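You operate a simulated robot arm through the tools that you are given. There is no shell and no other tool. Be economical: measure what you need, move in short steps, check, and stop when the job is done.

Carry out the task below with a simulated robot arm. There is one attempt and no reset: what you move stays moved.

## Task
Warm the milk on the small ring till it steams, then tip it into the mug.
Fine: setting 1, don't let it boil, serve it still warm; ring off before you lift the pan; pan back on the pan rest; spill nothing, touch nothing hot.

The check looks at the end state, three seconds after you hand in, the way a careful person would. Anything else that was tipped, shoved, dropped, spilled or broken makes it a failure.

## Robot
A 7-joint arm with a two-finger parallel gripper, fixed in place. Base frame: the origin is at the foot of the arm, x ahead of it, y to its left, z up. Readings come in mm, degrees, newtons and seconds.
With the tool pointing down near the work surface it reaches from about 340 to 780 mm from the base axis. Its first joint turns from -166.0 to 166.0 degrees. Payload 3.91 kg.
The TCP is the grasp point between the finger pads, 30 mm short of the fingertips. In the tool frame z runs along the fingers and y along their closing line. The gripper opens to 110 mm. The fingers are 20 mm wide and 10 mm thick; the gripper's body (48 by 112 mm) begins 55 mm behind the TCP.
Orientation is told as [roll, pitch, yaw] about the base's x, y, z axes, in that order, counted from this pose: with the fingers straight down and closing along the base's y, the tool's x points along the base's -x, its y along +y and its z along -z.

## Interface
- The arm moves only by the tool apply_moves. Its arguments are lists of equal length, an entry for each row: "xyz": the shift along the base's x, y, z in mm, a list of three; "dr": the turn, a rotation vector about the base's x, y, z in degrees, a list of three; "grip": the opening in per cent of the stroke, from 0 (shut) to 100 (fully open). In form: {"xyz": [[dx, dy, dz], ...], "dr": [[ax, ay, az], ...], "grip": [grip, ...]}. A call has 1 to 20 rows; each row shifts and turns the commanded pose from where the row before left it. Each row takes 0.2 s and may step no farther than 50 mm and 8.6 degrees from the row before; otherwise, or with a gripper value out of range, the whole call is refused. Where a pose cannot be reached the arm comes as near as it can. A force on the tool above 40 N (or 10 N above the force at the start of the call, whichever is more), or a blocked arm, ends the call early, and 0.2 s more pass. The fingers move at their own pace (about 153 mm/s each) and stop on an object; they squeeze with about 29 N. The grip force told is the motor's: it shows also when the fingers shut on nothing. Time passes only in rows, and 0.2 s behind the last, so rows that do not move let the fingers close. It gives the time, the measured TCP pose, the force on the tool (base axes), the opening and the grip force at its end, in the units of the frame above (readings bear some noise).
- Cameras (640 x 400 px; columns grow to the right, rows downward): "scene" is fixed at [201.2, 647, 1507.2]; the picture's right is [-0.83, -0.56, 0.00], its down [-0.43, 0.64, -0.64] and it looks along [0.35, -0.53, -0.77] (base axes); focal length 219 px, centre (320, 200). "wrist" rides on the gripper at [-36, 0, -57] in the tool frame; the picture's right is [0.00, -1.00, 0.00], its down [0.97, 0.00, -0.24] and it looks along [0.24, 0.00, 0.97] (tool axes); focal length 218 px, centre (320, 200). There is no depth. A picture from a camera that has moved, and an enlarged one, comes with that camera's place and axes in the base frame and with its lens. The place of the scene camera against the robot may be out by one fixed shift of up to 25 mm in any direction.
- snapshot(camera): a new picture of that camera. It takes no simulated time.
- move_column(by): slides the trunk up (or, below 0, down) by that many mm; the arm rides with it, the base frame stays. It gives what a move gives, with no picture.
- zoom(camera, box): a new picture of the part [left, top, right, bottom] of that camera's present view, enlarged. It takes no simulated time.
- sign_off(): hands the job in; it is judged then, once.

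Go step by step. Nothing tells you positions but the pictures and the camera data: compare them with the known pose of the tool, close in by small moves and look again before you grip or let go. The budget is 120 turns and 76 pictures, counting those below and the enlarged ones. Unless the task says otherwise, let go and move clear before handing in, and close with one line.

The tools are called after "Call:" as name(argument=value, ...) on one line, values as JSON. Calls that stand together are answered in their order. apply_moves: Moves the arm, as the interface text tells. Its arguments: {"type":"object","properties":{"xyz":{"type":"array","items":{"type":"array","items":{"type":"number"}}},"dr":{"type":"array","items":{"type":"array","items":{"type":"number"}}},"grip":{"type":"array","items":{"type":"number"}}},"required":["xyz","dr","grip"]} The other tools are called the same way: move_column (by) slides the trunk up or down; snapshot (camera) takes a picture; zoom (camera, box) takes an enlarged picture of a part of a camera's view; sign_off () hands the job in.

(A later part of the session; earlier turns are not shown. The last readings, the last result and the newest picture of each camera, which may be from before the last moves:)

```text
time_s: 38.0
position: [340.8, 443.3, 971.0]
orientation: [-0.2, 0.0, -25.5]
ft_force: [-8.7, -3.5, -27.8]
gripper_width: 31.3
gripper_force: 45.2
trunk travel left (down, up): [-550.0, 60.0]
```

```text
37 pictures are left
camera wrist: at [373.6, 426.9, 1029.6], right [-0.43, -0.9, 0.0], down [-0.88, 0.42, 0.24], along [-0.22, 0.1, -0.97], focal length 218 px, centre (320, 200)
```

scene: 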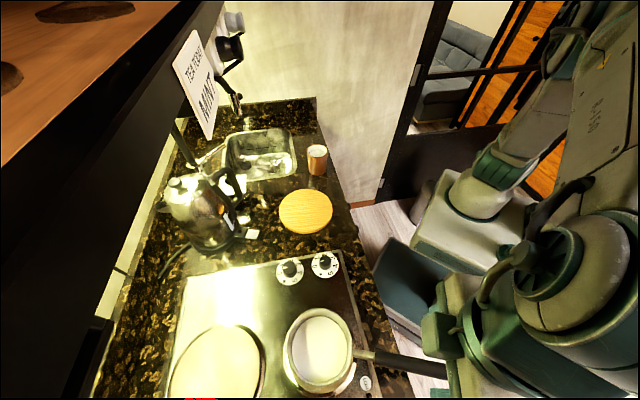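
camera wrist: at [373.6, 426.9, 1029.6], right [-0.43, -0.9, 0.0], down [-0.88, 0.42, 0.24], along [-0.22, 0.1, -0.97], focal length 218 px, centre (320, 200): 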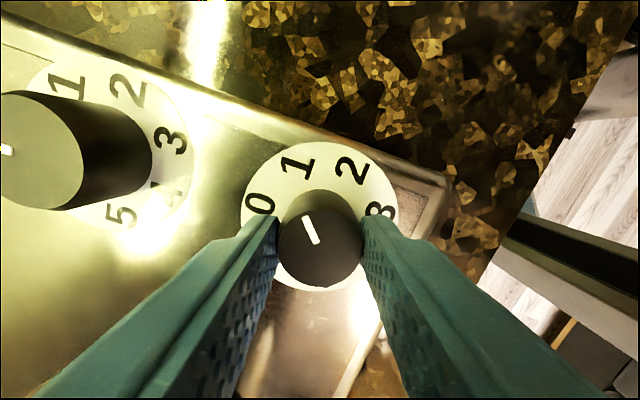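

The pointer lines up with 1 exactly as it did with 0 before. I'll release, rise and check the dial.

Call:
apply_moves(xyz=[[0, 0, 0], [0, 0, 0], [0, 0, 15], [0, 0, 30], [0, 0, 40], [0, 0, 30]], dr=[[0, 0, 0], [0, 0, 0], [0, 0, 0], [0, 0, 0], [0, 0, 0], [0, 0, 0]], grip=[60, 60, 60, 60, 60, 60])

Call:
snapshot(camera="wrist")

Call:
zoom(camera="scene", box=[240, 250, 400, 400])

```text
time_s: 39.4
position: [342.7, 441.9, 1087.8]
orientation: [0.0, 0.0, -25.5]
ft_force: [0.4, -0.1, 0.0]
gripper_width: 66.2
gripper_force: 0.1
trunk travel left (down, up): [-550.0, 60.0]
```

```text
36 pictures are left
camera wrist: at [375.6, 426.4, 1145.2], right [-0.43, -0.9, 0.0], down [-0.88, 0.42, 0.24], along [-0.22, 0.1, -0.97], focal length 218 px, centre (320, 200)
```

wrist: 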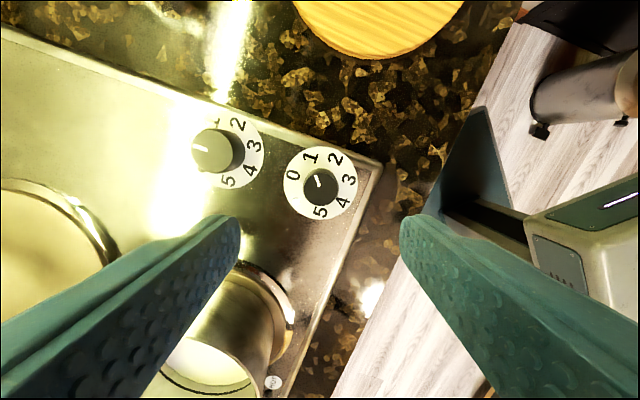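

```text
2.67 times, centred on (320, 325) of scene
camera zoom: at [201.2, 647.0, 1507.2], right [-0.83, -0.56, 0.0], down [-0.43, 0.64, -0.64], along [0.35, -0.53, -0.77], focal length 583 px, centre (320, -133)
```

zoom: 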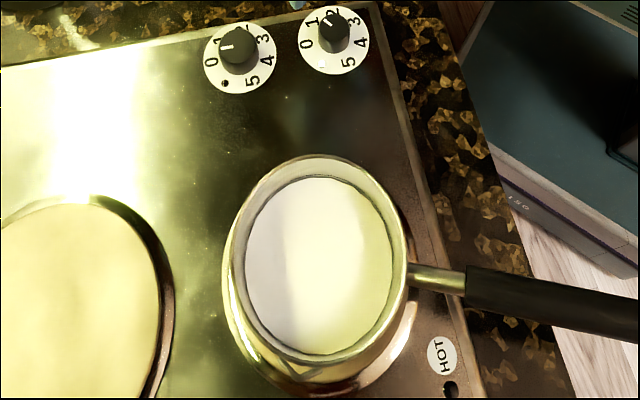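

I'll take one closer look at both dials to confirm the setting and the lamp.

Call:
zoom(camera="wrist", box=[184, 100, 376, 220])

```text
3.33 times, centred on (280, 160) of wrist
camera zoom: at [375.6, 426.4, 1145.2], right [-0.43, -0.9, 0.0], down [-0.88, 0.42, 0.24], along [-0.22, 0.1, -0.97], focal length 728 px, centre (453, 333)
```

zoom: 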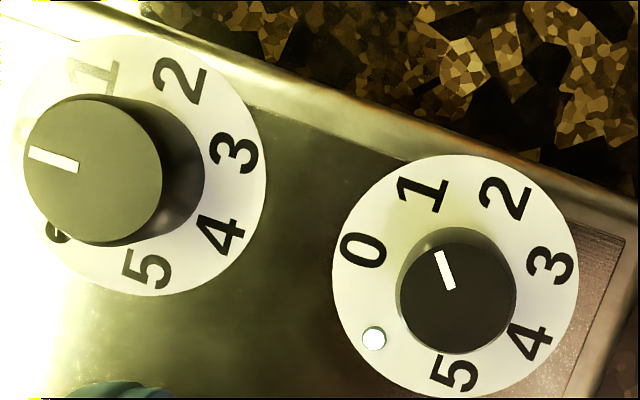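

The right dial is at 1 and its lamp is lit. I'll wait with the fingers open around the knob and watch the milk.

Call:
apply_moves(xyz=[[-1, 0, -40], [0, 0, -40], [0, 0, -25], [0, 0, -10], [0, 0, 0], [0, 0, 0], [0, 0, 0], [0, 0, 0], [0, 0, 0], [0, 0, 0], [0, 0, 0], [0, 0, 0], [0, 0, 0], [0, 0, 0], [0, 0, 0], [0, 0, 0], [0, 0, 0], [0, 0, 0], [0, 0, 0], [0, 0, 0]], dr=[[0, 0, 0], [0, 0, 0], [0, 0, 0], [0, 0, 0], [0, 0, 0], [0, 0, 0], [0, 0, 0], [0, 0, 0], [0, 0, 0], [0, 0, 0], [0, 0, 0], [0, 0, 0], [0, 0, 0], [0, 0, 0], [0, 0, 0], [0, 0, 0], [0, 0, 0], [0, 0, 0], [0, 0, 0], [0, 0, 0]], grip=[60, 60, 60, 60, 60, 60, 60, 60, 60, 60, 60, 60, 60, 60, 60, 60, 60, 60, 60, 60])

Call:
apply_moves(xyz=[[0, 0, 0], [0, 0, 0], [0, 0, 0], [0, 0, 0], [0, 0, 0], [0, 0, 0], [0, 0, 0], [0, 0, 0], [0, 0, 0], [0, 0, 0], [0, 0, 0], [0, 0, 0], [0, 0, 0], [0, 0, 0], [0, 0, 0], [0, 0, 0], [0, 0, 0], [0, 0, 0], [0, 0, 0], [0, 0, 0]], dr=[[0, 0, 0], [0, 0, 0], [0, 0, 0], [0, 0, 0], [0, 0, 0], [0, 0, 0], [0, 0, 0], [0, 0, 0], [0, 0, 0], [0, 0, 0], [0, 0, 0], [0, 0, 0], [0, 0, 0], [0, 0, 0], [0, 0, 0], [0, 0, 0], [0, 0, 0], [0, 0, 0], [0, 0, 0], [0, 0, 0]], grip=[60, 60, 60, 60, 60, 60, 60, 60, 60, 60, 60, 60, 60, 60, 60, 60, 60, 60, 60, 60])

Call:
zoom(camera="scene", box=[240, 240, 400, 400])

```text
time_s: 43.6
position: [340.4, 441.5, 972.7]
orientation: [-0.1, 0.0, -25.5]
ft_force: [-0.8, 0.0, 0.9]
gripper_width: 66.2
gripper_force: 0.0
trunk travel left (down, up): [-550.0, 60.0]
```

```text
time_s: 47.8
position: [339.7, 441.4, 972.7]
orientation: [-0.1, -0.1, -25.6]
ft_force: [0.2, -0.4, -0.1]
gripper_width: 66.0
gripper_force: 0.1
trunk travel left (down, up): [-550.0, 60.0]
```

```text
2.50 times, centred on (320, 320) of scene
camera zoom: at [201.2, 647.0, 1507.2], right [-0.83, -0.56, 0.0], down [-0.43, 0.64, -0.64], along [0.35, -0.53, -0.77], focal length 546 px, centre (320, -100)
```

zoom: 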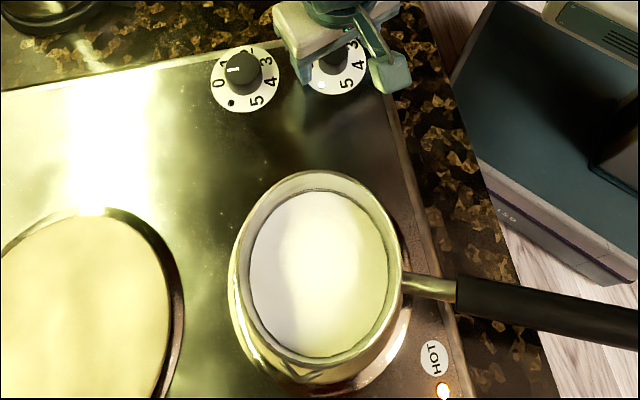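

The HOT lamp is on, so the small ring is heating, but there is no steam yet. I'll wait on.

Call:
apply_moves(xyz=[[0, 0, 0], [0, 0, 0], [0, 0, 0], [0, 0, 0], [0, 0, 0], [0, 0, 0], [0, 0, 0], [0, 0, 0], [0, 0, 0], [0, 0, 0], [0, 0, 0], [0, 0, 0], [0, 0, 0], [0, 0, 0], [0, 0, 0], [0, 0, 0], [0, 0, 0], [0, 0, 0], [0, 0, 0], [0, 0, 0]], dr=[[0, 0, 0], [0, 0, 0], [0, 0, 0], [0, 0, 0], [0, 0, 0], [0, 0, 0], [0, 0, 0], [0, 0, 0], [0, 0, 0], [0, 0, 0], [0, 0, 0], [0, 0, 0], [0, 0, 0], [0, 0, 0], [0, 0, 0], [0, 0, 0], [0, 0, 0], [0, 0, 0], [0, 0, 0], [0, 0, 0]], grip=[60, 60, 60, 60, 60, 60, 60, 60, 60, 60, 60, 60, 60, 60, 60, 60, 60, 60, 60, 60])

Call:
apply_moves(xyz=[[0, 0, 0], [0, 0, 0], [0, 0, 0], [0, 0, 0], [0, 0, 0], [0, 0, 0], [0, 0, 0], [0, 0, 0], [0, 0, 0], [0, 0, 0], [0, 0, 0], [0, 0, 0], [0, 0, 0], [0, 0, 0], [0, 0, 0], [0, 0, 0], [0, 0, 0], [0, 0, 0], [0, 0, 0], [0, 0, 0]], dr=[[0, 0, 0], [0, 0, 0], [0, 0, 0], [0, 0, 0], [0, 0, 0], [0, 0, 0], [0, 0, 0], [0, 0, 0], [0, 0, 0], [0, 0, 0], [0, 0, 0], [0, 0, 0], [0, 0, 0], [0, 0, 0], [0, 0, 0], [0, 0, 0], [0, 0, 0], [0, 0, 0], [0, 0, 0], [0, 0, 0]], grip=[60, 60, 60, 60, 60, 60, 60, 60, 60, 60, 60, 60, 60, 60, 60, 60, 60, 60, 60, 60])

Call:
zoom(camera="scene", box=[240, 240, 400, 400])

```text
time_s: 52.0
position: [340.4, 441.6, 973.1]
orientation: [0.0, 0.1, -25.5]
ft_force: [0.2, -0.9, 0.6]
gripper_width: 65.9
gripper_force: 0.1
trunk travel left (down, up): [-550.0, 60.0]
```

```text
time_s: 56.2
position: [341.3, 440.7, 972.6]
orientation: [0.0, 0.0, -25.5]
ft_force: [-1.1, -0.3, -0.4]
gripper_width: 65.9
gripper_force: 0.0
trunk travel left (down, up): [-550.0, 60.0]
```

```text
2.50 times, centred on (320, 320) of scene
camera zoom: at [201.2, 647.0, 1507.2], right [-0.83, -0.56, 0.0], down [-0.43, 0.64, -0.64], along [0.35, -0.53, -0.77], focal length 546 px, centre (320, -100)
```

zoom: 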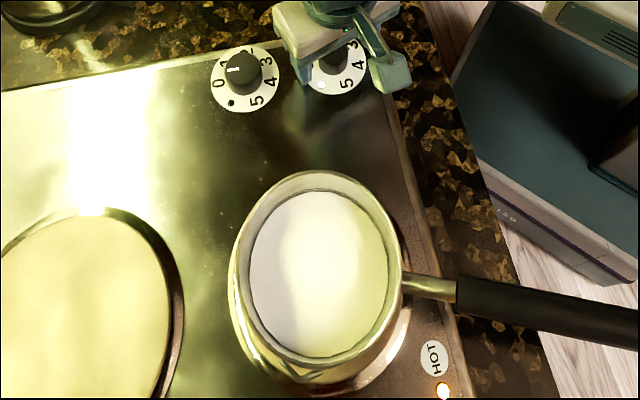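

No steam yet at 56 s, so I'm still waiting.

Call:
apply_moves(xyz=[[0, 0, 0], [0, 0, 0], [0, 0, 0], [0, 0, 0], [0, 0, 0], [0, 0, 0], [0, 0, 0], [0, 0, 0], [0, 0, 0], [0, 0, 0], [0, 0, 0], [0, 0, 0], [0, 0, 0], [0, 0, 0], [0, 0, 0], [0, 0, 0], [0, 0, 0], [0, 0, 0], [0, 0, 0], [0, 0, 0]], dr=[[0, 0, 0], [0, 0, 0], [0, 0, 0], [0, 0, 0], [0, 0, 0], [0, 0, 0], [0, 0, 0], [0, 0, 0], [0, 0, 0], [0, 0, 0], [0, 0, 0], [0, 0, 0], [0, 0, 0], [0, 0, 0], [0, 0, 0], [0, 0, 0], [0, 0, 0], [0, 0, 0], [0, 0, 0], [0, 0, 0]], grip=[60, 60, 60, 60, 60, 60, 60, 60, 60, 60, 60, 60, 60, 60, 60, 60, 60, 60, 60, 60])

Call:
apply_moves(xyz=[[0, 0, 0], [0, 0, 0], [0, 0, 0], [0, 0, 0], [0, 0, 0], [0, 0, 0], [0, 0, 0], [0, 0, 0], [0, 0, 0], [0, 0, 0], [0, 0, 0], [0, 0, 0], [0, 0, 0], [0, 0, 0], [0, 0, 0], [0, 0, 0], [0, 0, 0], [0, 0, 0], [0, 0, 0], [0, 0, 0]], dr=[[0, 0, 0], [0, 0, 0], [0, 0, 0], [0, 0, 0], [0, 0, 0], [0, 0, 0], [0, 0, 0], [0, 0, 0], [0, 0, 0], [0, 0, 0], [0, 0, 0], [0, 0, 0], [0, 0, 0], [0, 0, 0], [0, 0, 0], [0, 0, 0], [0, 0, 0], [0, 0, 0], [0, 0, 0], [0, 0, 0]], grip=[60, 60, 60, 60, 60, 60, 60, 60, 60, 60, 60, 60, 60, 60, 60, 60, 60, 60, 60, 60])

Call:
apply_moves(xyz=[[0, 0, 0], [0, 0, 0], [0, 0, 0], [0, 0, 0], [0, 0, 0], [0, 0, 0], [0, 0, 0], [0, 0, 0], [0, 0, 0], [0, 0, 0], [0, 0, 0], [0, 0, 0], [0, 0, 0], [0, 0, 0], [0, 0, 0], [0, 0, 0], [0, 0, 0], [0, 0, 0], [0, 0, 0], [0, 0, 0]], dr=[[0, 0, 0], [0, 0, 0], [0, 0, 0], [0, 0, 0], [0, 0, 0], [0, 0, 0], [0, 0, 0], [0, 0, 0], [0, 0, 0], [0, 0, 0], [0, 0, 0], [0, 0, 0], [0, 0, 0], [0, 0, 0], [0, 0, 0], [0, 0, 0], [0, 0, 0], [0, 0, 0], [0, 0, 0], [0, 0, 0]], grip=[60, 60, 60, 60, 60, 60, 60, 60, 60, 60, 60, 60, 60, 60, 60, 60, 60, 60, 60, 60])

Call:
zoom(camera="scene", box=[240, 240, 400, 400])

```text
time_s: 60.4
position: [341.0, 441.2, 972.3]
orientation: [0.0, 0.1, -25.5]
ft_force: [-0.6, -0.5, 0.3]
gripper_width: 66.0
gripper_force: 0.0
trunk travel left (down, up): [-550.0, 60.0]
```

```text
time_s: 64.6
position: [339.4, 441.9, 973.3]
orientation: [-0.1, 0.0, -25.5]
ft_force: [0.3, 0.1, 0.4]
gripper_width: 66.1
gripper_force: 0.0
trunk travel left (down, up): [-550.0, 60.0]
```

```text
time_s: 68.8
position: [341.1, 441.3, 973.2]
orientation: [-0.1, -0.1, -25.5]
ft_force: [0.8, 0.4, -0.2]
gripper_width: 66.0
gripper_force: 0.1
trunk travel left (down, up): [-550.0, 60.0]
```

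```text
2.50 times, centred on (320, 320) of scene
camera zoom: at [201.2, 647.0, 1507.2], right [-0.83, -0.56, 0.0], down [-0.43, 0.64, -0.64], along [0.35, -0.53, -0.77], focal length 546 px, centre (320, -100)
```

zoom: 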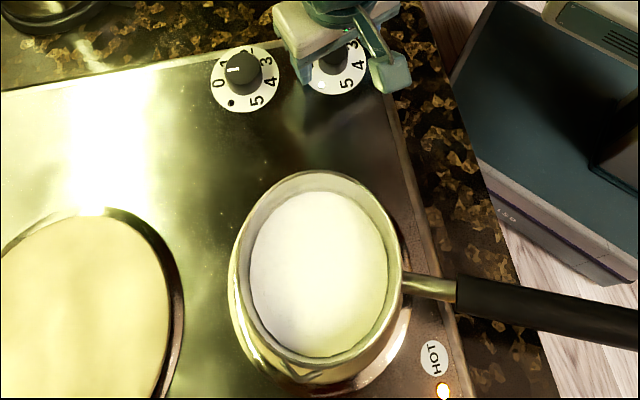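

The surface looks hazier now, possibly the first steam. I'll look closer.

Call:
zoom(camera="scene", box=[290, 300, 370, 380])

```text
5.00 times, centred on (330, 340) of scene
camera zoom: at [201.2, 647.0, 1507.2], right [-0.83, -0.56, 0.0], down [-0.43, 0.64, -0.64], along [0.35, -0.53, -0.77], focal length 1093 px, centre (270, -500)
```

zoom: 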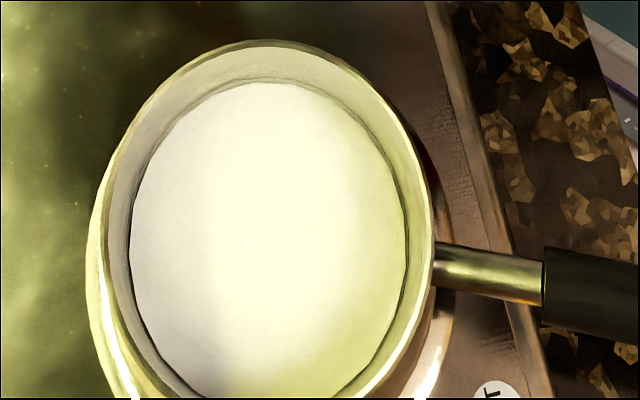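

A faint haze has appeared. I'll wait a few more seconds to be sure it is steam.

Call:
apply_moves(xyz=[[0, 0, 0], [0, 0, 0], [0, 0, 0], [0, 0, 0], [0, 0, 0], [0, 0, 0], [0, 0, 0], [0, 0, 0], [0, 0, 0], [0, 0, 0], [0, 0, 0], [0, 0, 0], [0, 0, 0], [0, 0, 0], [0, 0, 0]], dr=[[0, 0, 0], [0, 0, 0], [0, 0, 0], [0, 0, 0], [0, 0, 0], [0, 0, 0], [0, 0, 0], [0, 0, 0], [0, 0, 0], [0, 0, 0], [0, 0, 0], [0, 0, 0], [0, 0, 0], [0, 0, 0], [0, 0, 0]], grip=[60, 60, 60, 60, 60, 60, 60, 60, 60, 60, 60, 60, 60, 60, 60])

Call:
zoom(camera="scene", box=[240, 240, 400, 400])

```text
time_s: 72.0
position: [340.5, 441.7, 972.8]
orientation: [0.0, 0.0, -25.5]
ft_force: [-0.8, -0.2, -0.3]
gripper_width: 66.1
gripper_force: 0.2
trunk travel left (down, up): [-550.0, 60.0]
```

```text
2.50 times, centred on (320, 320) of scene
camera zoom: at [201.2, 647.0, 1507.2], right [-0.83, -0.56, 0.0], down [-0.43, 0.64, -0.64], along [0.35, -0.53, -0.77], focal length 546 px, centre (320, -100)
```

zoom: 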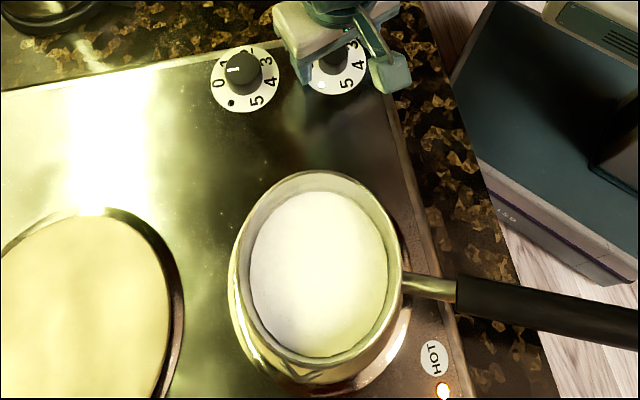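

The haze persists, so the milk is steaming. I'll turn the knob back to 0.

Call:
apply_moves(xyz=[[0, 0, 0], [0, 0, 0], [0, 0, 0], [0, 0, 0], [0, 0, 0], [0, 0, 0], [0, 0, 0], [0, 0, 0], [0, 0, 0], [0, 0, 0], [0, 0, 0], [0, 0, 0], [0, 0, 0]], dr=[[0, 0, 0], [0, 0, 0], [0, 0, 0], [0, 0, 6], [0, 0, 6], [0, 0, 6], [0, 0, 6], [0, 0, 6], [0, 0, 6], [0, 0, 6], [0, 0, 6], [0, 0, 1], [0, 0, 0]], grip=[20, 10, 0, 0, 0, 0, 0, 0, 0, 0, 0, 0, 0])

Call:
apply_moves(xyz=[[0, 0, 0], [0, 0, 0], [0, 0, 15], [0, 0, 30], [0, 0, 40], [0, 0, 40]], dr=[[0, 0, 0], [0, 0, 0], [0, 0, 0], [0, 0, 0], [0, 0, 0], [0, 0, 0]], grip=[60, 60, 60, 60, 60, 60])

Call:
zoom(camera="wrist", box=[216, 100, 408, 220])

Call:
zoom(camera="scene", box=[240, 240, 400, 400])

```text
time_s: 74.8
position: [341.0, 442.2, 972.9]
orientation: [0.0, 0.0, 23.5]
ft_force: [-3.2, -6.0, -0.4]
gripper_width: 31.6
gripper_force: 44.4
trunk travel left (down, up): [-550.0, 60.0]
```

```text
time_s: 76.2
position: [341.7, 441.4, 1099.7]
orientation: [0.1, -0.1, 23.5]
ft_force: [-0.1, 0.1, -0.2]
gripper_width: 66.1
gripper_force: 0.1
trunk travel left (down, up): [-550.0, 60.0]
```

```text
3.33 times, centred on (312, 160) of wrist
camera zoom: at [374.1, 456.1, 1157.3], right [0.4, -0.92, 0.0], down [-0.89, -0.39, 0.24], along [-0.22, -0.1, -0.97], focal length 728 px, centre (347, 333)
```

zoom: 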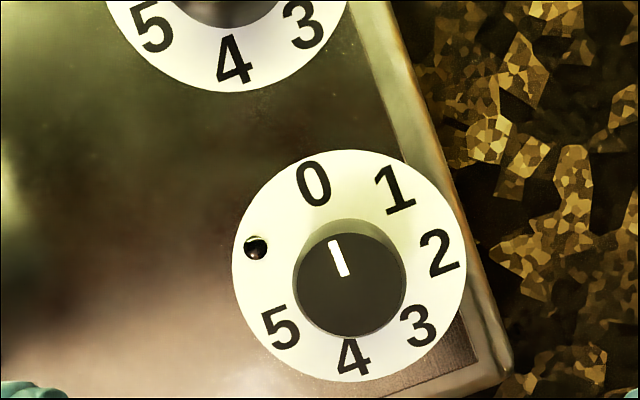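

```text
2.50 times, centred on (320, 320) of scene
camera zoom: at [201.2, 647.0, 1507.2], right [-0.83, -0.56, 0.0], down [-0.43, 0.64, -0.64], along [0.35, -0.53, -0.77], focal length 546 px, centre (320, -100)
```

zoom: 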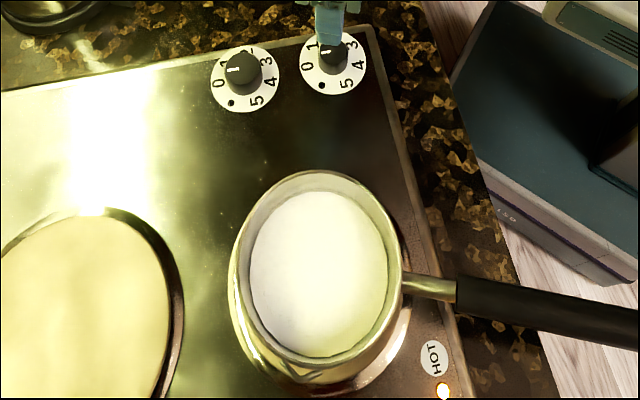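

The dial is at 0, its lamp is out, and the milk is steaming more clearly. I'll go back over the pan handle.

Call:
apply_moves(xyz=[[-33, 15, 5], [-33, 15, 5], [-33, 16, 5], [-32, 16, 5], [-32, 16, 0], [-32, 15, 0], [-32, 15.4, 0]], dr=[[0, 0, -1], [0, 0, 0], [0, 0, 0], [0, 0, 0], [0, 0, 0], [0, 0, 0], [0, 0, 0]], grip=[60, 60, 60, 60, 60, 60, 60])

Call:
snapshot(camera="wrist")

```text
time_s: 77.8
position: [113.1, 549.8, 1119.1]
orientation: [-0.1, 0.0, 22.5]
ft_force: [0.0, -0.5, 0.3]
gripper_width: 65.7
gripper_force: 0.0
trunk travel left (down, up): [-550.0, 60.0]
```

```text
26 pictures are left
camera wrist: at [146.3, 563.2, 1176.6], right [0.38, -0.92, 0.0], down [-0.9, -0.37, 0.24], along [-0.22, -0.09, -0.97], focal length 218 px, centre (320, 200)
```

wrist: 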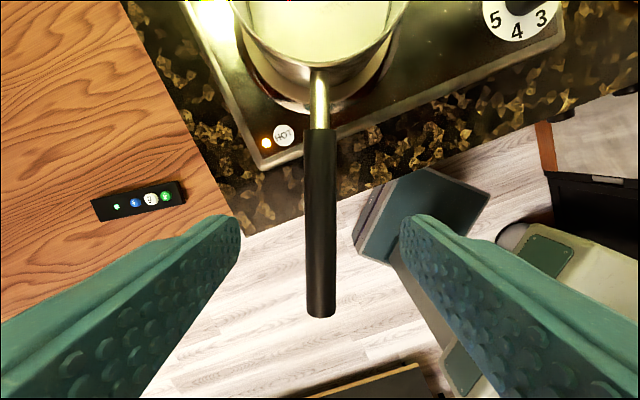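

It's aligned. I'll descend to z≈1008 and grip with a good settle.

Call:
apply_moves(xyz=[[0, 0, -35], [0, 0, -35], [0, 0, -25], [0, 0, -16], [0, 0, 0], [0, 0, 0], [0, 0, 0], [0, 0, 0], [0, 0, 0], [0, 0, 0]], dr=[[0, 0, 0], [0, 0, 0], [0, 0, 0], [0, 0, 0], [0, 0, 0], [0, 0, 0], [0, 0, 0], [0, 0, 0], [0, 0, 0], [0, 0, 0]], grip=[60, 60, 60, 60, 60, 0, 0, 0, 0, 0])

Call:
apply_moves(xyz=[[0, 0, 1], [0, 0, 2], [0, 0, 2], [0, 0, 0]], dr=[[0, 0, 0], [0, 0, 0], [0, 0, 0], [0, 0, 0]], grip=[0, 0, 0, 0])

Call:
apply_moves(xyz=[[0, 0, 2], [0, 0, 2], [0, 0, 2], [0, 0, 0]], dr=[[0, 0, 0], [0, 0, 0], [0, 0, 0], [0, 0, 0]], grip=[0, 0, 0, 0])

Call:
zoom(camera="scene", box=[240, 240, 400, 400])

```text
time_s: 80.0
position: [116.1, 549.6, 1008.0]
orientation: [0.0, 0.1, 22.6]
ft_force: [-0.5, 1.0, 0.2]
gripper_width: 23.5
gripper_force: 28.7
trunk travel left (down, up): [-550.0, 60.0]
```

```text
time_s: 81.0
position: [114.2, 549.5, 1012.8]
orientation: [-0.1, 0.0, 22.5]
ft_force: [0.3, -0.1, -6.5]
gripper_width: 23.4
gripper_force: 29.2
trunk travel left (down, up): [-550.0, 60.0]
```

```text
time_s: 82.0
position: [114.4, 550.5, 1018.1]
orientation: [-0.1, 0.0, 22.5]
ft_force: [-0.1, -0.2, -5.4]
gripper_width: 23.4
gripper_force: 29.0
trunk travel left (down, up): [-550.0, 60.0]
```

```text
2.50 times, centred on (320, 320) of scene
camera zoom: at [201.2, 647.0, 1507.2], right [-0.83, -0.56, 0.0], down [-0.43, 0.64, -0.64], along [0.35, -0.53, -0.77], focal length 546 px, centre (320, -100)
```

zoom: 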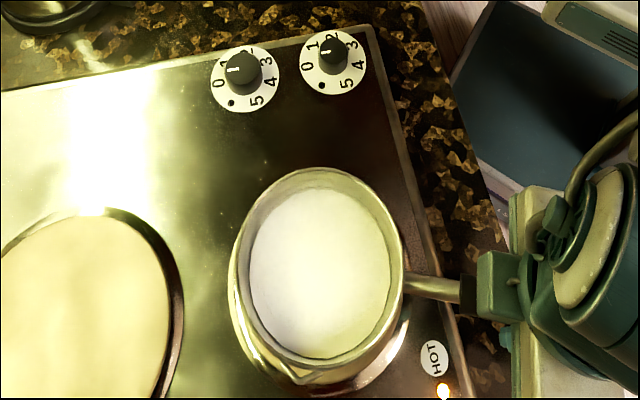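

The pan is lifted and holding. I'll raise it to about 1105 and carry it back toward the rest side.

Call:
apply_moves(xyz=[[0, 0, 2], [0, 0, 4], [0, 0, 6], [0, 0, 7], [0, 0, 7], [0, 0, 7], [0, 0, 7], [0, 0, 7], [0, 0, 7], [0, 0, 7], [0, 0, 7], [0, 0, 7], [0, 0, 6], [0, 0, 4], [0, 0, 2], [0, 0, 0]], dr=[[0, 0, 0], [0, 0, 0], [0, 0, 0], [0, 0, 0], [0, 0, 0], [0, 0, 0], [0, 0, 0], [0, 0, 0], [0, 0, 0], [0, 0, 0], [0, 0, 0], [0, 0, 0], [0, 0, 0], [0, 0, 0], [0, 0, 0], [0, 0, 0]], grip=[0, 0, 0, 0, 0, 0, 0, 0, 0, 0, 0, 0, 0, 0, 0, 0])

Call:
apply_moves(xyz=[[2, -2, 0], [4, -5, 0], [7, -8, 0], [9, -10, 0], [9, -11, 0], [9, -11, 0], [9, -11, 0], [9, -11, 0], [9, -11, 0], [9, -11, 0], [9, -11, 0], [9, -11, 0], [9, -11, 0], [9, -11, 0], [9, -11, 0], [9, -10, 0], [7, -8, 0], [4, -5, 0], [2, -2, 0], [0, 0, 0]], dr=[[0, 0, 0], [0, 0, 0], [0, 0, 0], [0, 0, 0], [0, 0, 0], [0, 0, 0], [0, 0, 0], [0, 0, 0], [0, 0, 0], [0, 0, 0], [0, 0, 0], [0, 0, 0], [0, 0, 0], [0, 0, 0], [0, 0, 0], [0, 0, 0], [0, 0, 0], [0, 0, 0], [0, 0, 0], [0, 0, 0]], grip=[0, 0, 0, 0, 0, 0, 0, 0, 0, 0, 0, 0, 0, 0, 0, 0, 0, 0, 0, 0])

Call:
apply_moves(xyz=[[2, -2, 0], [4, -5, 0], [7, -8, 0], [9, -11, 0], [9, -12, 0], [9, -12, 0], [9, -12, 0], [9, -12, 0], [9, -12, 0], [9, -12, 0], [9, -12, 0], [9, -12, 0], [9, -12, 0], [9, -11, 0], [7, -8, 0], [4, -5, 0], [2, -2, 0], [0, 0, 0]], dr=[[0, 0, 0], [0, 0, 0], [0, 0, 0], [0, 0, 0], [0, 0, 0], [0, 0, 0], [0, 0, 0], [0, 0, 0], [0, 0, 0], [0, 0, 0], [0, 0, 0], [0, 0, 0], [0, 0, 0], [0, 0, 0], [0, 0, 0], [0, 0, 0], [0, 0, 0], [0, 0, 0]], grip=[0, 0, 0, 0, 0, 0, 0, 0, 0, 0, 0, 0, 0, 0, 0, 0, 0, 0])

Call:
snapshot(camera="scene")

```text
time_s: 85.4
position: [113.9, 550.9, 1103.8]
orientation: [0.1, 0.1, 22.4]
ft_force: [-0.1, -0.3, -4.9]
gripper_width: 23.2
gripper_force: 28.8
trunk travel left (down, up): [-550.0, 60.0]
```

```text
time_s: 89.6
position: [257.3, 380.3, 1104.7]
orientation: [0.1, 0.0, 22.5]
ft_force: [-0.6, 0.5, -5.2]
gripper_width: 23.2
gripper_force: 28.3
trunk travel left (down, up): [-550.0, 60.0]
```

```text
time_s: 93.4
position: [382.4, 219.5, 1105.2]
orientation: [0.0, 0.0, 22.5]
ft_force: [0.2, 1.0, -4.9]
gripper_width: 23.2
gripper_force: 28.6
trunk travel left (down, up): [-550.0, 60.0]
```

```text
24 pictures are left
```

scene: 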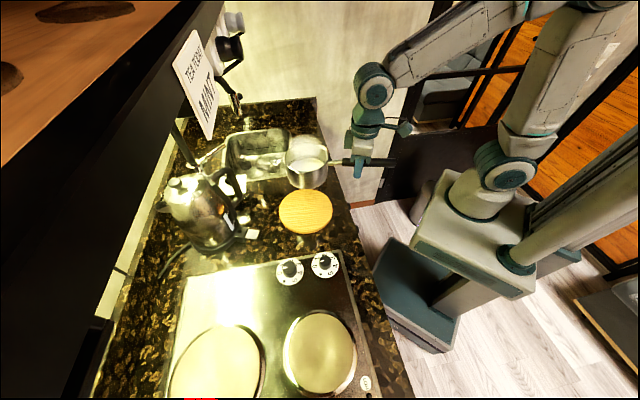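

The pan is back over the rest side and level. I place the mug at about (597, 105) with its rim near z 990. I'll swing the pan to the far side of the mug with yaw 60, so the lip faces the mug.

Call:
apply_moves(xyz=[[2, -3, 0], [4, -6, 0], [7, -9, 0], [8, -11, 0], [8, -11, 0], [8, -11, 0], [8, -11, 0], [8, -11, 0], [8, -11, 0], [8, -11, 0], [8, -11, 0], [8, -11, 0], [8, -11, 0], [6, -9, 0], [4, -6, 0], [2, -3, 0], [0, 0, 0]], dr=[[0, 0, 0.5], [0, 0, 1], [0, 0, 1.5], [0, 0, 1.5], [0, 0, 1.5], [0, 0, 1.5], [0, 0, 1.5], [0, 0, 1.5], [0, 0, 1.5], [0, 0, 1.5], [0, 0, 1.5], [0, 0, 1.5], [0, 0, 1.5], [0, 0, 1], [0, 0, 1], [0, 0, 0.5], [0, 0, 0]], grip=[0, 0, 0, 0, 0, 0, 0, 0, 0, 0, 0, 0, 0, 0, 0, 0, 0])

Call:
apply_moves(xyz=[[2, -3, 0], [4, -6, 0], [7, -10, 0], [8, -12, 0], [9, -13, 0], [9, -13, 0], [9, -13, 0], [9, -13, 0], [9, -13, 0], [9, -12, 0], [8, -10, 0], [5, -7, 0], [2, -3, 0], [0, 0, 0]], dr=[[0, 0, 0.5], [0, 0, 1], [0, 0, 1.5], [0, 0, 1.5], [0, 0, 1.5], [0, 0, 1.5], [0, 0, 1.5], [0, 0, 1.5], [0, 0, 1.5], [0, 0, 1.5], [0, 0, 1.5], [0, 0, 1], [0, 0, 0.5], [0, 0, 0]], grip=[0, 0, 0, 0, 0, 0, 0, 0, 0, 0, 0, 0, 0, 0])

Call:
snapshot(camera="scene")

```text
time_s: 97.0
position: [488.3, 73.6, 1105.0]
orientation: [0.1, 0.1, 43.0]
ft_force: [-0.6, 0.4, -5.7]
gripper_width: 23.4
gripper_force: 29.3
trunk travel left (down, up): [-550.0, 60.0]
```

```text
time_s: 100.0
position: [576.2, -55.4, 1104.1]
orientation: [0.0, 0.0, 59.4]
ft_force: [-0.1, 0.3, -5.5]
gripper_width: 23.6
gripper_force: 29.0
trunk travel left (down, up): [-550.0, 60.0]
```

```text
23 pictures are left
```

scene: 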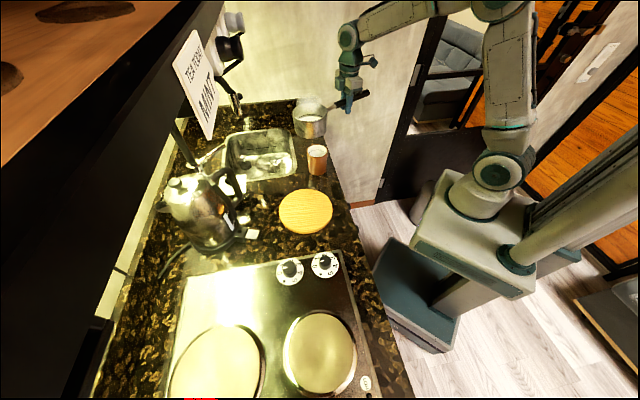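

The pan is now on the far side of the mug. I'll zoom to compare the lip and mug positions.

Call:
zoom(camera="scene", box=[260, 60, 388, 190])

```text
3.08 times, centred on (324, 125) of scene
camera zoom: at [201.2, 647.0, 1507.2], right [-0.83, -0.56, 0.0], down [-0.43, 0.64, -0.64], along [0.35, -0.53, -0.77], focal length 673 px, centre (308, 431)
```

zoom: 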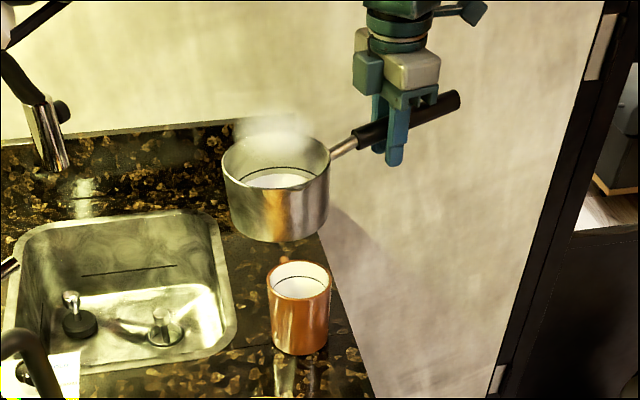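

Steam is plainly visible and the lip faces the mug. I'll start tilting about the handle axis to 30°, which is below the pouring angle, and check that the pan follows.

Call:
apply_moves(xyz=[[0.4, 0, 0], [0.4, 0, 0], [0.4, 0, 0], [0.4, 0, 0], [0.4, 0, 0], [0.4, 0, 0], [0.4, 0, 0], [0.5, 0, 0], [0.5, 0, 0], [0.5, 0, 0], [0.5, 0, -1], [0.5, 0, -1], [0.5, 0, -1], [0.5, 0, -1], [0.5, 0, 0], [0.5, 0, 0], [0, 0, 0]], dr=[[-0.5, -0.86, 0], [-0.76, -1.29, 0], [-1.02, -1.72, 0], [-1.02, -1.72, 0], [-1.02, -1.72, 0], [-1.02, -1.72, 0], [-1.02, -1.72, 0], [-1.02, -1.72, 0], [-1.02, -1.72, 0], [-1.02, -1.72, 0], [-1.02, -1.72, 0], [-1.02, -1.72, 0], [-1.02, -1.72, 0], [-1.02, -1.72, 0], [-1.02, -1.72, 0], [-0.76, -1.29, 0], [0, 0, 0]], grip=[0, 0, 0, 0, 0, 0, 0, 0, 0, 0, 0, 0, 0, 0, 0, 0, 0])

Call:
zoom(camera="scene", box=[260, 80, 388, 190])

```text
time_s: 103.6
position: [585.2, -54.9, 1100.4]
orientation: [-30.0, 0.0, 59.5]
ft_force: [0.0, -0.9, -5.6]
gripper_width: 23.4
gripper_force: 28.7
trunk travel left (down, up): [-550.0, 60.0]
```

```text
3.64 times, centred on (324, 135) of scene
camera zoom: at [201.2, 647.0, 1507.2], right [-0.83, -0.56, 0.0], down [-0.43, 0.64, -0.64], along [0.35, -0.53, -0.77], focal length 795 px, centre (306, 436)
```

zoom: 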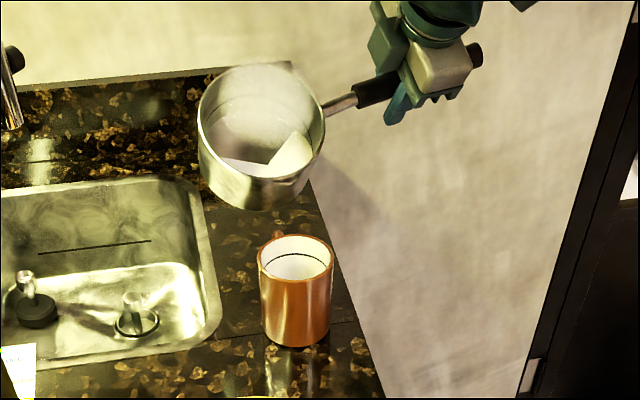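

The pan follows the tilt and the lip is over the mug. I'll continue slowly to 46°, moving the axis so the lip stays above the mug.

Call:
apply_moves(xyz=[[-0.3, 0.2, -1], [-0.3, 0.2, -1], [-0.3, 0.2, -1], [-0.3, 0.2, -1], [-0.3, 0.2, -1], [-0.3, 0.2, -1], [-0.5, 0.3, -1], [-0.9, 0.5, -1], [-0.9, 0.5, -1], [-0.9, 0.5, -1], [-0.9, 0.5, -1], [0, 0, 0], [0, 0, 0]], dr=[[-0.76, -1.29, 0], [-0.76, -1.29, 0], [-0.76, -1.29, 0], [-0.76, -1.29, 0], [-0.76, -1.29, 0], [-0.76, -1.29, 0], [-0.76, -1.29, 0], [-0.76, -1.29, 0], [-0.76, -1.29, 0], [-0.76, -1.29, 0], [-0.5, -0.86, 0], [0, 0, 0], [0, 0, 0]], grip=[0, 0, 0, 0, 0, 0, 0, 0, 0, 0, 0, 0, 0])

Call:
zoom(camera="scene", box=[260, 80, 388, 190])

```text
time_s: 106.4
position: [577.8, -53.4, 1089.3]
orientation: [-45.9, 0.0, 59.5]
ft_force: [0.4, 1.1, -5.6]
gripper_width: 23.4
gripper_force: 29.1
trunk travel left (down, up): [-550.0, 60.0]
```

```text
3.64 times, centred on (324, 135) of scene
camera zoom: at [201.2, 647.0, 1507.2], right [-0.83, -0.56, 0.0], down [-0.43, 0.64, -0.64], along [0.35, -0.53, -0.77], focal length 795 px, centre (306, 436)
```

zoom: 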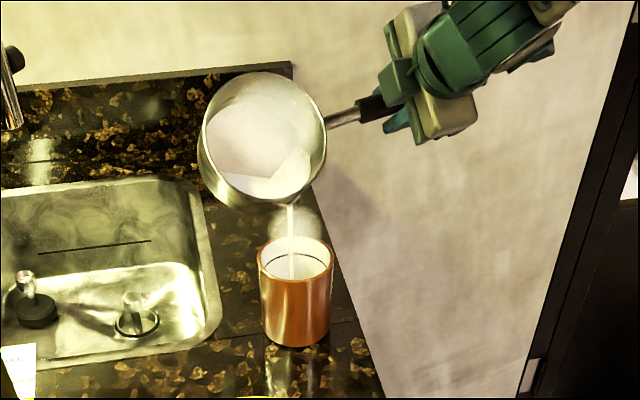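

Milk is streaming cleanly into the mug. I'll continue gradually to 60°.

Call:
apply_moves(xyz=[[0, 0, 0], [0, 0, 0], [-0.9, 0.5, -0.8], [-0.9, 0.5, -0.8], [-0.9, 0.5, -0.8], [-1, 0.6, -0.8], [-1, 0.6, -0.8], [-1, 0.6, -0.8], [-1, 0.6, -0.8], [-1.1, 0.6, -0.8], [-1.1, 0.7, -0.8], [-1.1, 0.7, -0.8], [0, 0, 0], [0, 0, 0]], dr=[[0, 0, 0], [0, 0, 0], [-0.71, -1.21, 0], [-0.71, -1.21, 0], [-0.71, -1.21, 0], [-0.71, -1.21, 0], [-0.71, -1.21, 0], [-0.71, -1.21, 0], [-0.71, -1.21, 0], [-0.71, -1.21, 0], [-0.71, -1.21, 0], [-0.71, -1.21, 0], [0, 0, 0], [0, 0, 0]], grip=[0, 0, 0, 0, 0, 0, 0, 0, 0, 0, 0, 0, 0, 0])

Call:
zoom(camera="scene", box=[260, 80, 388, 190])

```text
time_s: 109.4
position: [569.1, -45.2, 1082.4]
orientation: [-60.0, 0.0, 59.5]
ft_force: [0.7, 0.7, -4.5]
gripper_width: 23.8
gripper_force: 28.3
trunk travel left (down, up): [-550.0, 60.0]
```

```text
3.64 times, centred on (324, 135) of scene
camera zoom: at [201.2, 647.0, 1507.2], right [-0.83, -0.56, 0.0], down [-0.43, 0.64, -0.64], along [0.35, -0.53, -0.77], focal length 795 px, centre (306, 436)
```

zoom: 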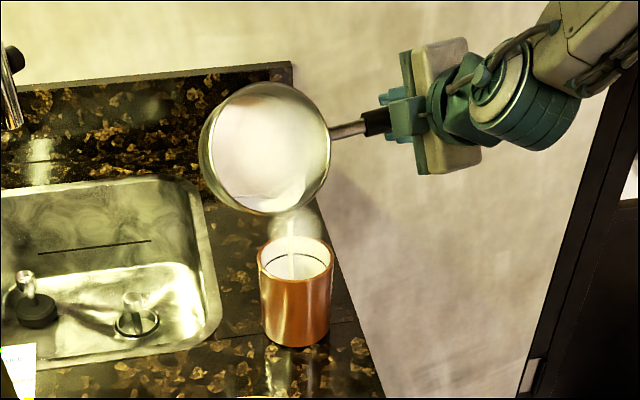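

The stream is still in the mug. I'll continue to 78°.

Call:
apply_moves(xyz=[[0, 0, 0], [0, 0, 0], [-1.2, 0.7, -0.5], [-1.2, 0.7, -0.5], [-1.2, 0.7, -0.5], [-1.3, 0.76, -0.5], [-1.3, 0.76, -0.5], [-1.3, 0.76, -0.5], [-1.3, 0.76, -0.5], [-1.3, 0.76, -0.5], [-1.3, 0.76, -0.5], [-1.4, 0.8, -0.5], [-1.4, 0.8, 0], [-1.4, 0.8, 0], [0, 0, 0], [0, 0, 0]], dr=[[0, 0, 0], [0, 0, 0], [-0.76, -1.29, 0], [-0.76, -1.29, 0], [-0.76, -1.29, 0], [-0.76, -1.29, 0], [-0.76, -1.29, 0], [-0.76, -1.29, 0], [-0.76, -1.29, 0], [-0.76, -1.29, 0], [-0.76, -1.29, 0], [-0.76, -1.29, 0], [-0.76, -1.29, 0], [-0.76, -1.29, 0], [0, 0, 0], [0, 0, 0]], grip=[0, 0, 0, 0, 0, 0, 0, 0, 0, 0, 0, 0, 0, 0, 0, 0])

Call:
zoom(camera="scene", box=[260, 80, 388, 190])

```text
time_s: 112.8
position: [552.5, -37.7, 1077.8]
orientation: [-77.8, 0.0, 59.5]
ft_force: [-0.3, -0.9, -4.3]
gripper_width: 23.4
gripper_force: 28.8
trunk travel left (down, up): [-550.0, 60.0]
```

```text
3.64 times, centred on (324, 135) of scene
camera zoom: at [201.2, 647.0, 1507.2], right [-0.83, -0.56, 0.0], down [-0.43, 0.64, -0.64], along [0.35, -0.53, -0.77], focal length 795 px, centre (306, 436)
```

zoom: 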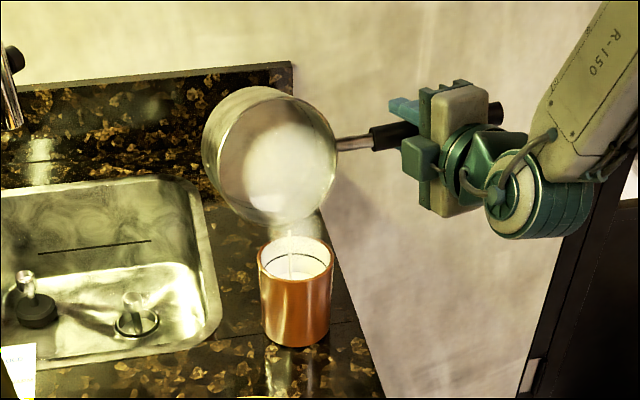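

It's nearly drained. I'll continue to 100°.

Call:
apply_moves(xyz=[[-1.4, 0.83, 0], [-1.4, 0.83, 0], [-1.4, 0.83, 0], [-1.4, 0.83, 0], [-1.4, 0.83, 0], [-1.4, 0.83, 0], [-1.4, 0.83, 0], [-1.4, 0.83, 0], [-1.4, 0.83, 0], [-1.4, 0.83, 0], [-1.4, 0.83, 0], [-1.4, 0.83, 0], [-1.4, 0.83, 0], [-1.4, 0.83, 0], [-1.4, 0.83, 0], [0, 0, 0], [0, 0, 0], [0, 0, 0], [0, 0, 0]], dr=[[-0.75, -1.27, 0], [-0.75, -1.27, 0], [-0.75, -1.27, 0], [-0.75, -1.27, 0], [-0.75, -1.27, 0], [-0.75, -1.27, 0], [-0.75, -1.27, 0], [-0.75, -1.27, 0], [-0.75, -1.27, 0], [-0.75, -1.27, 0], [-0.75, -1.27, 0], [-0.75, -1.27, 0], [-0.75, -1.27, 0], [-0.75, -1.27, 0], [-0.75, -1.27, 0], [0, 0, 0], [0, 0, 0], [0, 0, 0], [0, 0, 0]], grip=[0, 0, 0, 0, 0, 0, 0, 0, 0, 0, 0, 0, 0, 0, 0, 0, 0, 0, 0])

Call:
zoom(camera="scene", box=[260, 80, 388, 190])

```text
time_s: 116.8
position: [533.6, -24.1, 1077.3]
orientation: [-100.2, 0.1, 59.5]
ft_force: [-0.4, 0.6, -3.9]
gripper_width: 23.3
gripper_force: 29.2
trunk travel left (down, up): [-550.0, 60.0]
```

```text
3.64 times, centred on (324, 135) of scene
camera zoom: at [201.2, 647.0, 1507.2], right [-0.83, -0.56, 0.0], down [-0.43, 0.64, -0.64], along [0.35, -0.53, -0.77], focal length 795 px, centre (306, 436)
```

zoom: 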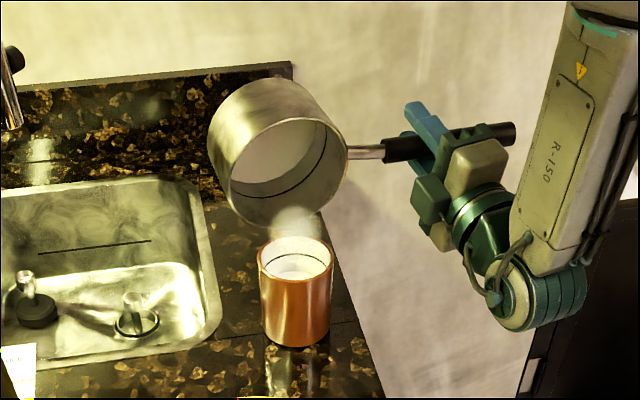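

The pan looks empty and the mug is steaming. I'll tip 6° more and hold for the last drops.

Call:
apply_moves(xyz=[[-1.2, 0.7, 0], [-1.2, 0.7, 0], [-1.2, 0.7, 0], [0, 0, 0], [0, 0, 0], [0, 0, 0], [0, 0, 0], [0, 0, 0], [0, 0, 0], [0, 0, 0], [0, 0, 0], [0, 0, 0]], dr=[[-1.02, -1.72, 0], [-1.02, -1.72, 0], [-1.02, -1.72, 0], [0, 0, 0], [0, 0, 0], [0, 0, 0], [0, 0, 0], [0, 0, 0], [0, 0, 0], [0, 0, 0], [0, 0, 0], [0, 0, 0]], grip=[0, 0, 0, 0, 0, 0, 0, 0, 0, 0, 0, 0])

Call:
zoom(camera="scene", box=[290, 115, 350, 185])

```text
time_s: 119.4
position: [529.1, -22.7, 1077.4]
orientation: [-106.2, 0.2, 59.6]
ft_force: [-0.2, 0.0, -4.3]
gripper_width: 23.6
gripper_force: 28.6
trunk travel left (down, up): [-550.0, 60.0]
```

```text
5.71 times, centred on (320, 150) of scene
camera zoom: at [201.2, 647.0, 1507.2], right [-0.83, -0.56, 0.0], down [-0.43, 0.64, -0.64], along [0.35, -0.53, -0.77], focal length 1249 px, centre (320, 486)
```

zoom: 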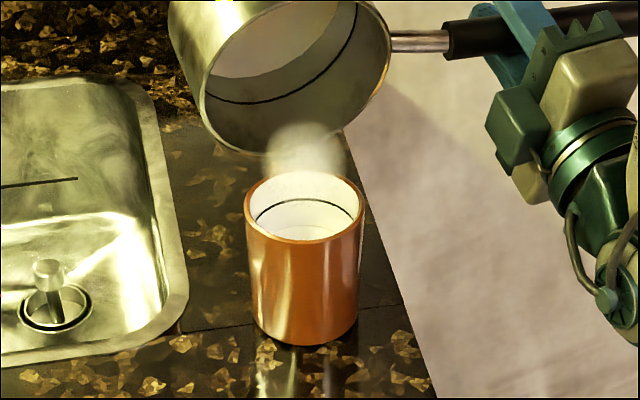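

All the milk is in the mug with no spill. I'll raise, roll the pan back upright and move away from the mug.

Call:
apply_moves(xyz=[[0, 0, 8], [0, 0, 12], [0, 0, 12], [1, -0.6, 3], [2.8, -1.7, 0], [2.8, -1.7, 0], [2.8, -1.7, 0], [2.8, -1.7, 0], [2.8, -1.7, 0], [2.8, -1.7, 0], [2.8, -1.7, 0], [2.8, -1.7, 0], [2.8, -1.7, 0], [2.8, -1.7, 0], [2.8, -1.7, 0], [2.8, -1.7, 0], [2.8, -1.7, 0], [2.8, -1.7, 0], [2.8, -1.7, 0], [2.8, -1.7, 0]], dr=[[0, 0, 0], [0, 0, 0], [0, 0, 0], [1.5, 2.6, 0], [3, 5.1, 0], [3, 5.1, 0], [3, 5.1, 0], [3, 5.1, 0], [3, 5.1, 0], [3, 5.1, 0], [3, 5.1, 0], [3, 5.1, 0], [3, 5.1, 0], [3, 5.1, 0], [3, 5.1, 0], [3, 5.1, 0], [3, 5.1, 0], [3, 5.1, 0], [3, 5.1, 0], [3, 5.1, 0]], grip=[0, 0, 0, 0, 0, 0, 0, 0, 0, 0, 0, 0, 0, 0, 0, 0, 0, 0, 0, 0])

```text
time_s: 123.6
position: [574.0, -50.5, 1112.0]
orientation: [-8.2, 0.1, 59.6]
ft_force: [-0.1, -0.3, -3.1]
gripper_width: 23.6
gripper_force: 29.0
trunk travel left (down, up): [-550.0, 60.0]
```

Nearly upright now. I'll finish levelling and carry the pan back above its rest.

Call:
apply_moves(xyz=[[1, -0.5, 0], [1, -0.5, 0], [0, 0, 0]], dr=[[2.08, 3.53, 0], [2.08, 3.53, 0], [0, 0, 0]], grip=[0, 0, 0])

Call:
apply_moves(xyz=[[-3, 4, 0], [-6, 9, 0], [-10, 15, 0], [-10, 16, 0], [-10, 16, 0], [-10, 16, 0], [-10, 16, 0], [-10, 16, 0], [-11, 17, 0], [-11, 17, 0], [-11, 17, 0], [-11, 17, 0], [-11, 17, 0], [-11, 17, 0], [-11, 17, 0], [-11, 17, 0], [-11, 17, 0], [-11, 17, 0], [-9, 13, 0], [-4, 6, 0]], dr=[[0, 0, -0.5], [0, 0, -1], [0, 0, -2], [0, 0, -2], [0, 0, -2], [0, 0, -2], [0, 0, -2], [0, 0, -2], [0, 0, -2], [0, 0, -2], [0, 0, -2], [0, 0, -2], [0, 0, -2], [0, 0, -2], [0, 0, -2], [0, 0, -2], [0, 0, -2], [0, 0, -2], [0, 0, -2], [0, 0, -1.6]], grip=[0, 0, 0, 0, 0, 0, 0, 0, 0, 0, 0, 0, 0, 0, 0, 0, 0, 0, 0, 0])

Call:
snapshot(camera="scene")

```text
time_s: 124.4
position: [578.2, -51.2, 1113.3]
orientation: [-0.3, 0.2, 59.6]
ft_force: [-0.2, -0.2, -2.8]
gripper_width: 23.3
gripper_force: 29.4
trunk travel left (down, up): [-550.0, 60.0]
```

```text
time_s: 128.6
position: [384.3, 246.4, 1112.1]
orientation: [-0.2, 0.1, 22.5]
ft_force: [0.5, -0.6, -3.9]
gripper_width: 23.3
gripper_force: 29.2
trunk travel left (down, up): [-550.0, 60.0]
```

```text
15 pictures are left
```

scene: 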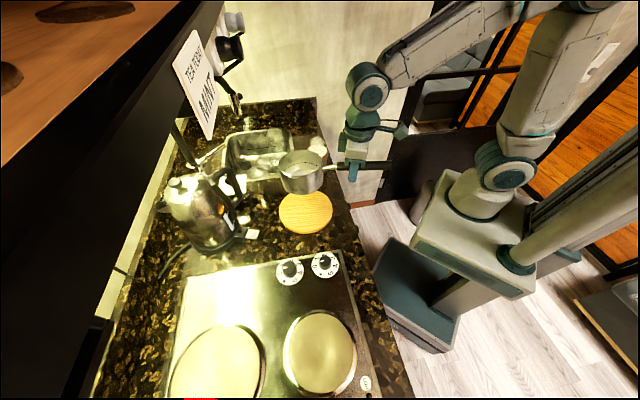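

I'm above the rest at the original xy and yaw. I'll lower to just above it and check the alignment.

Call:
apply_moves(xyz=[[0.5, -0.5, -6], [0.5, -0.5, -12], [0, 0, -15], [0, 0, -15], [0, 0, -15], [0, 0, -15], [0, 0, -15], [0, 0, -15], [0, 0, -10], [0, 0, -6], [0, 0, -2], [0, 0, 0]], dr=[[0, 0, 0], [0, 0, 0], [0, 0, 0], [0, 0, 0], [0, 0, 0], [0, 0, 0], [0, 0, 0], [0, 0, 0], [0, 0, 0], [0, 0, 0], [0, 0, 0], [0, 0, 0]], grip=[0, 0, 0, 0, 0, 0, 0, 0, 0, 0, 0, 0])

Call:
zoom(camera="scene", box=[270, 140, 430, 240])

```text
time_s: 131.2
position: [384.9, 246.1, 986.1]
orientation: [-0.2, -0.1, 22.4]
ft_force: [-1.8, 0.2, 3.0]
gripper_width: 23.5
gripper_force: 29.2
trunk travel left (down, up): [-550.0, 60.0]
```

```text
4.00 times, centred on (350, 190) of scene
camera zoom: at [201.2, 647.0, 1507.2], right [-0.83, -0.56, 0.0], down [-0.43, 0.64, -0.64], along [0.35, -0.53, -0.77], focal length 874 px, centre (200, 240)
```

zoom: 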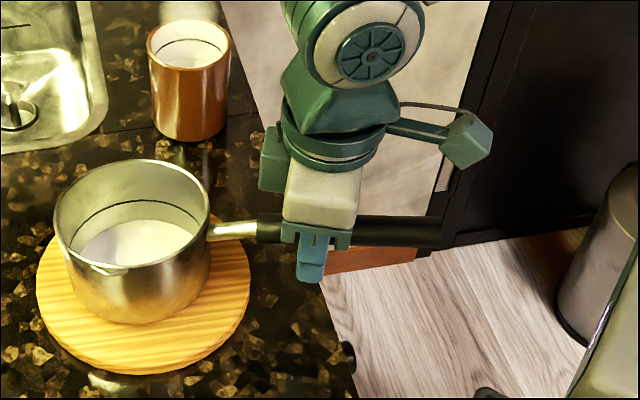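

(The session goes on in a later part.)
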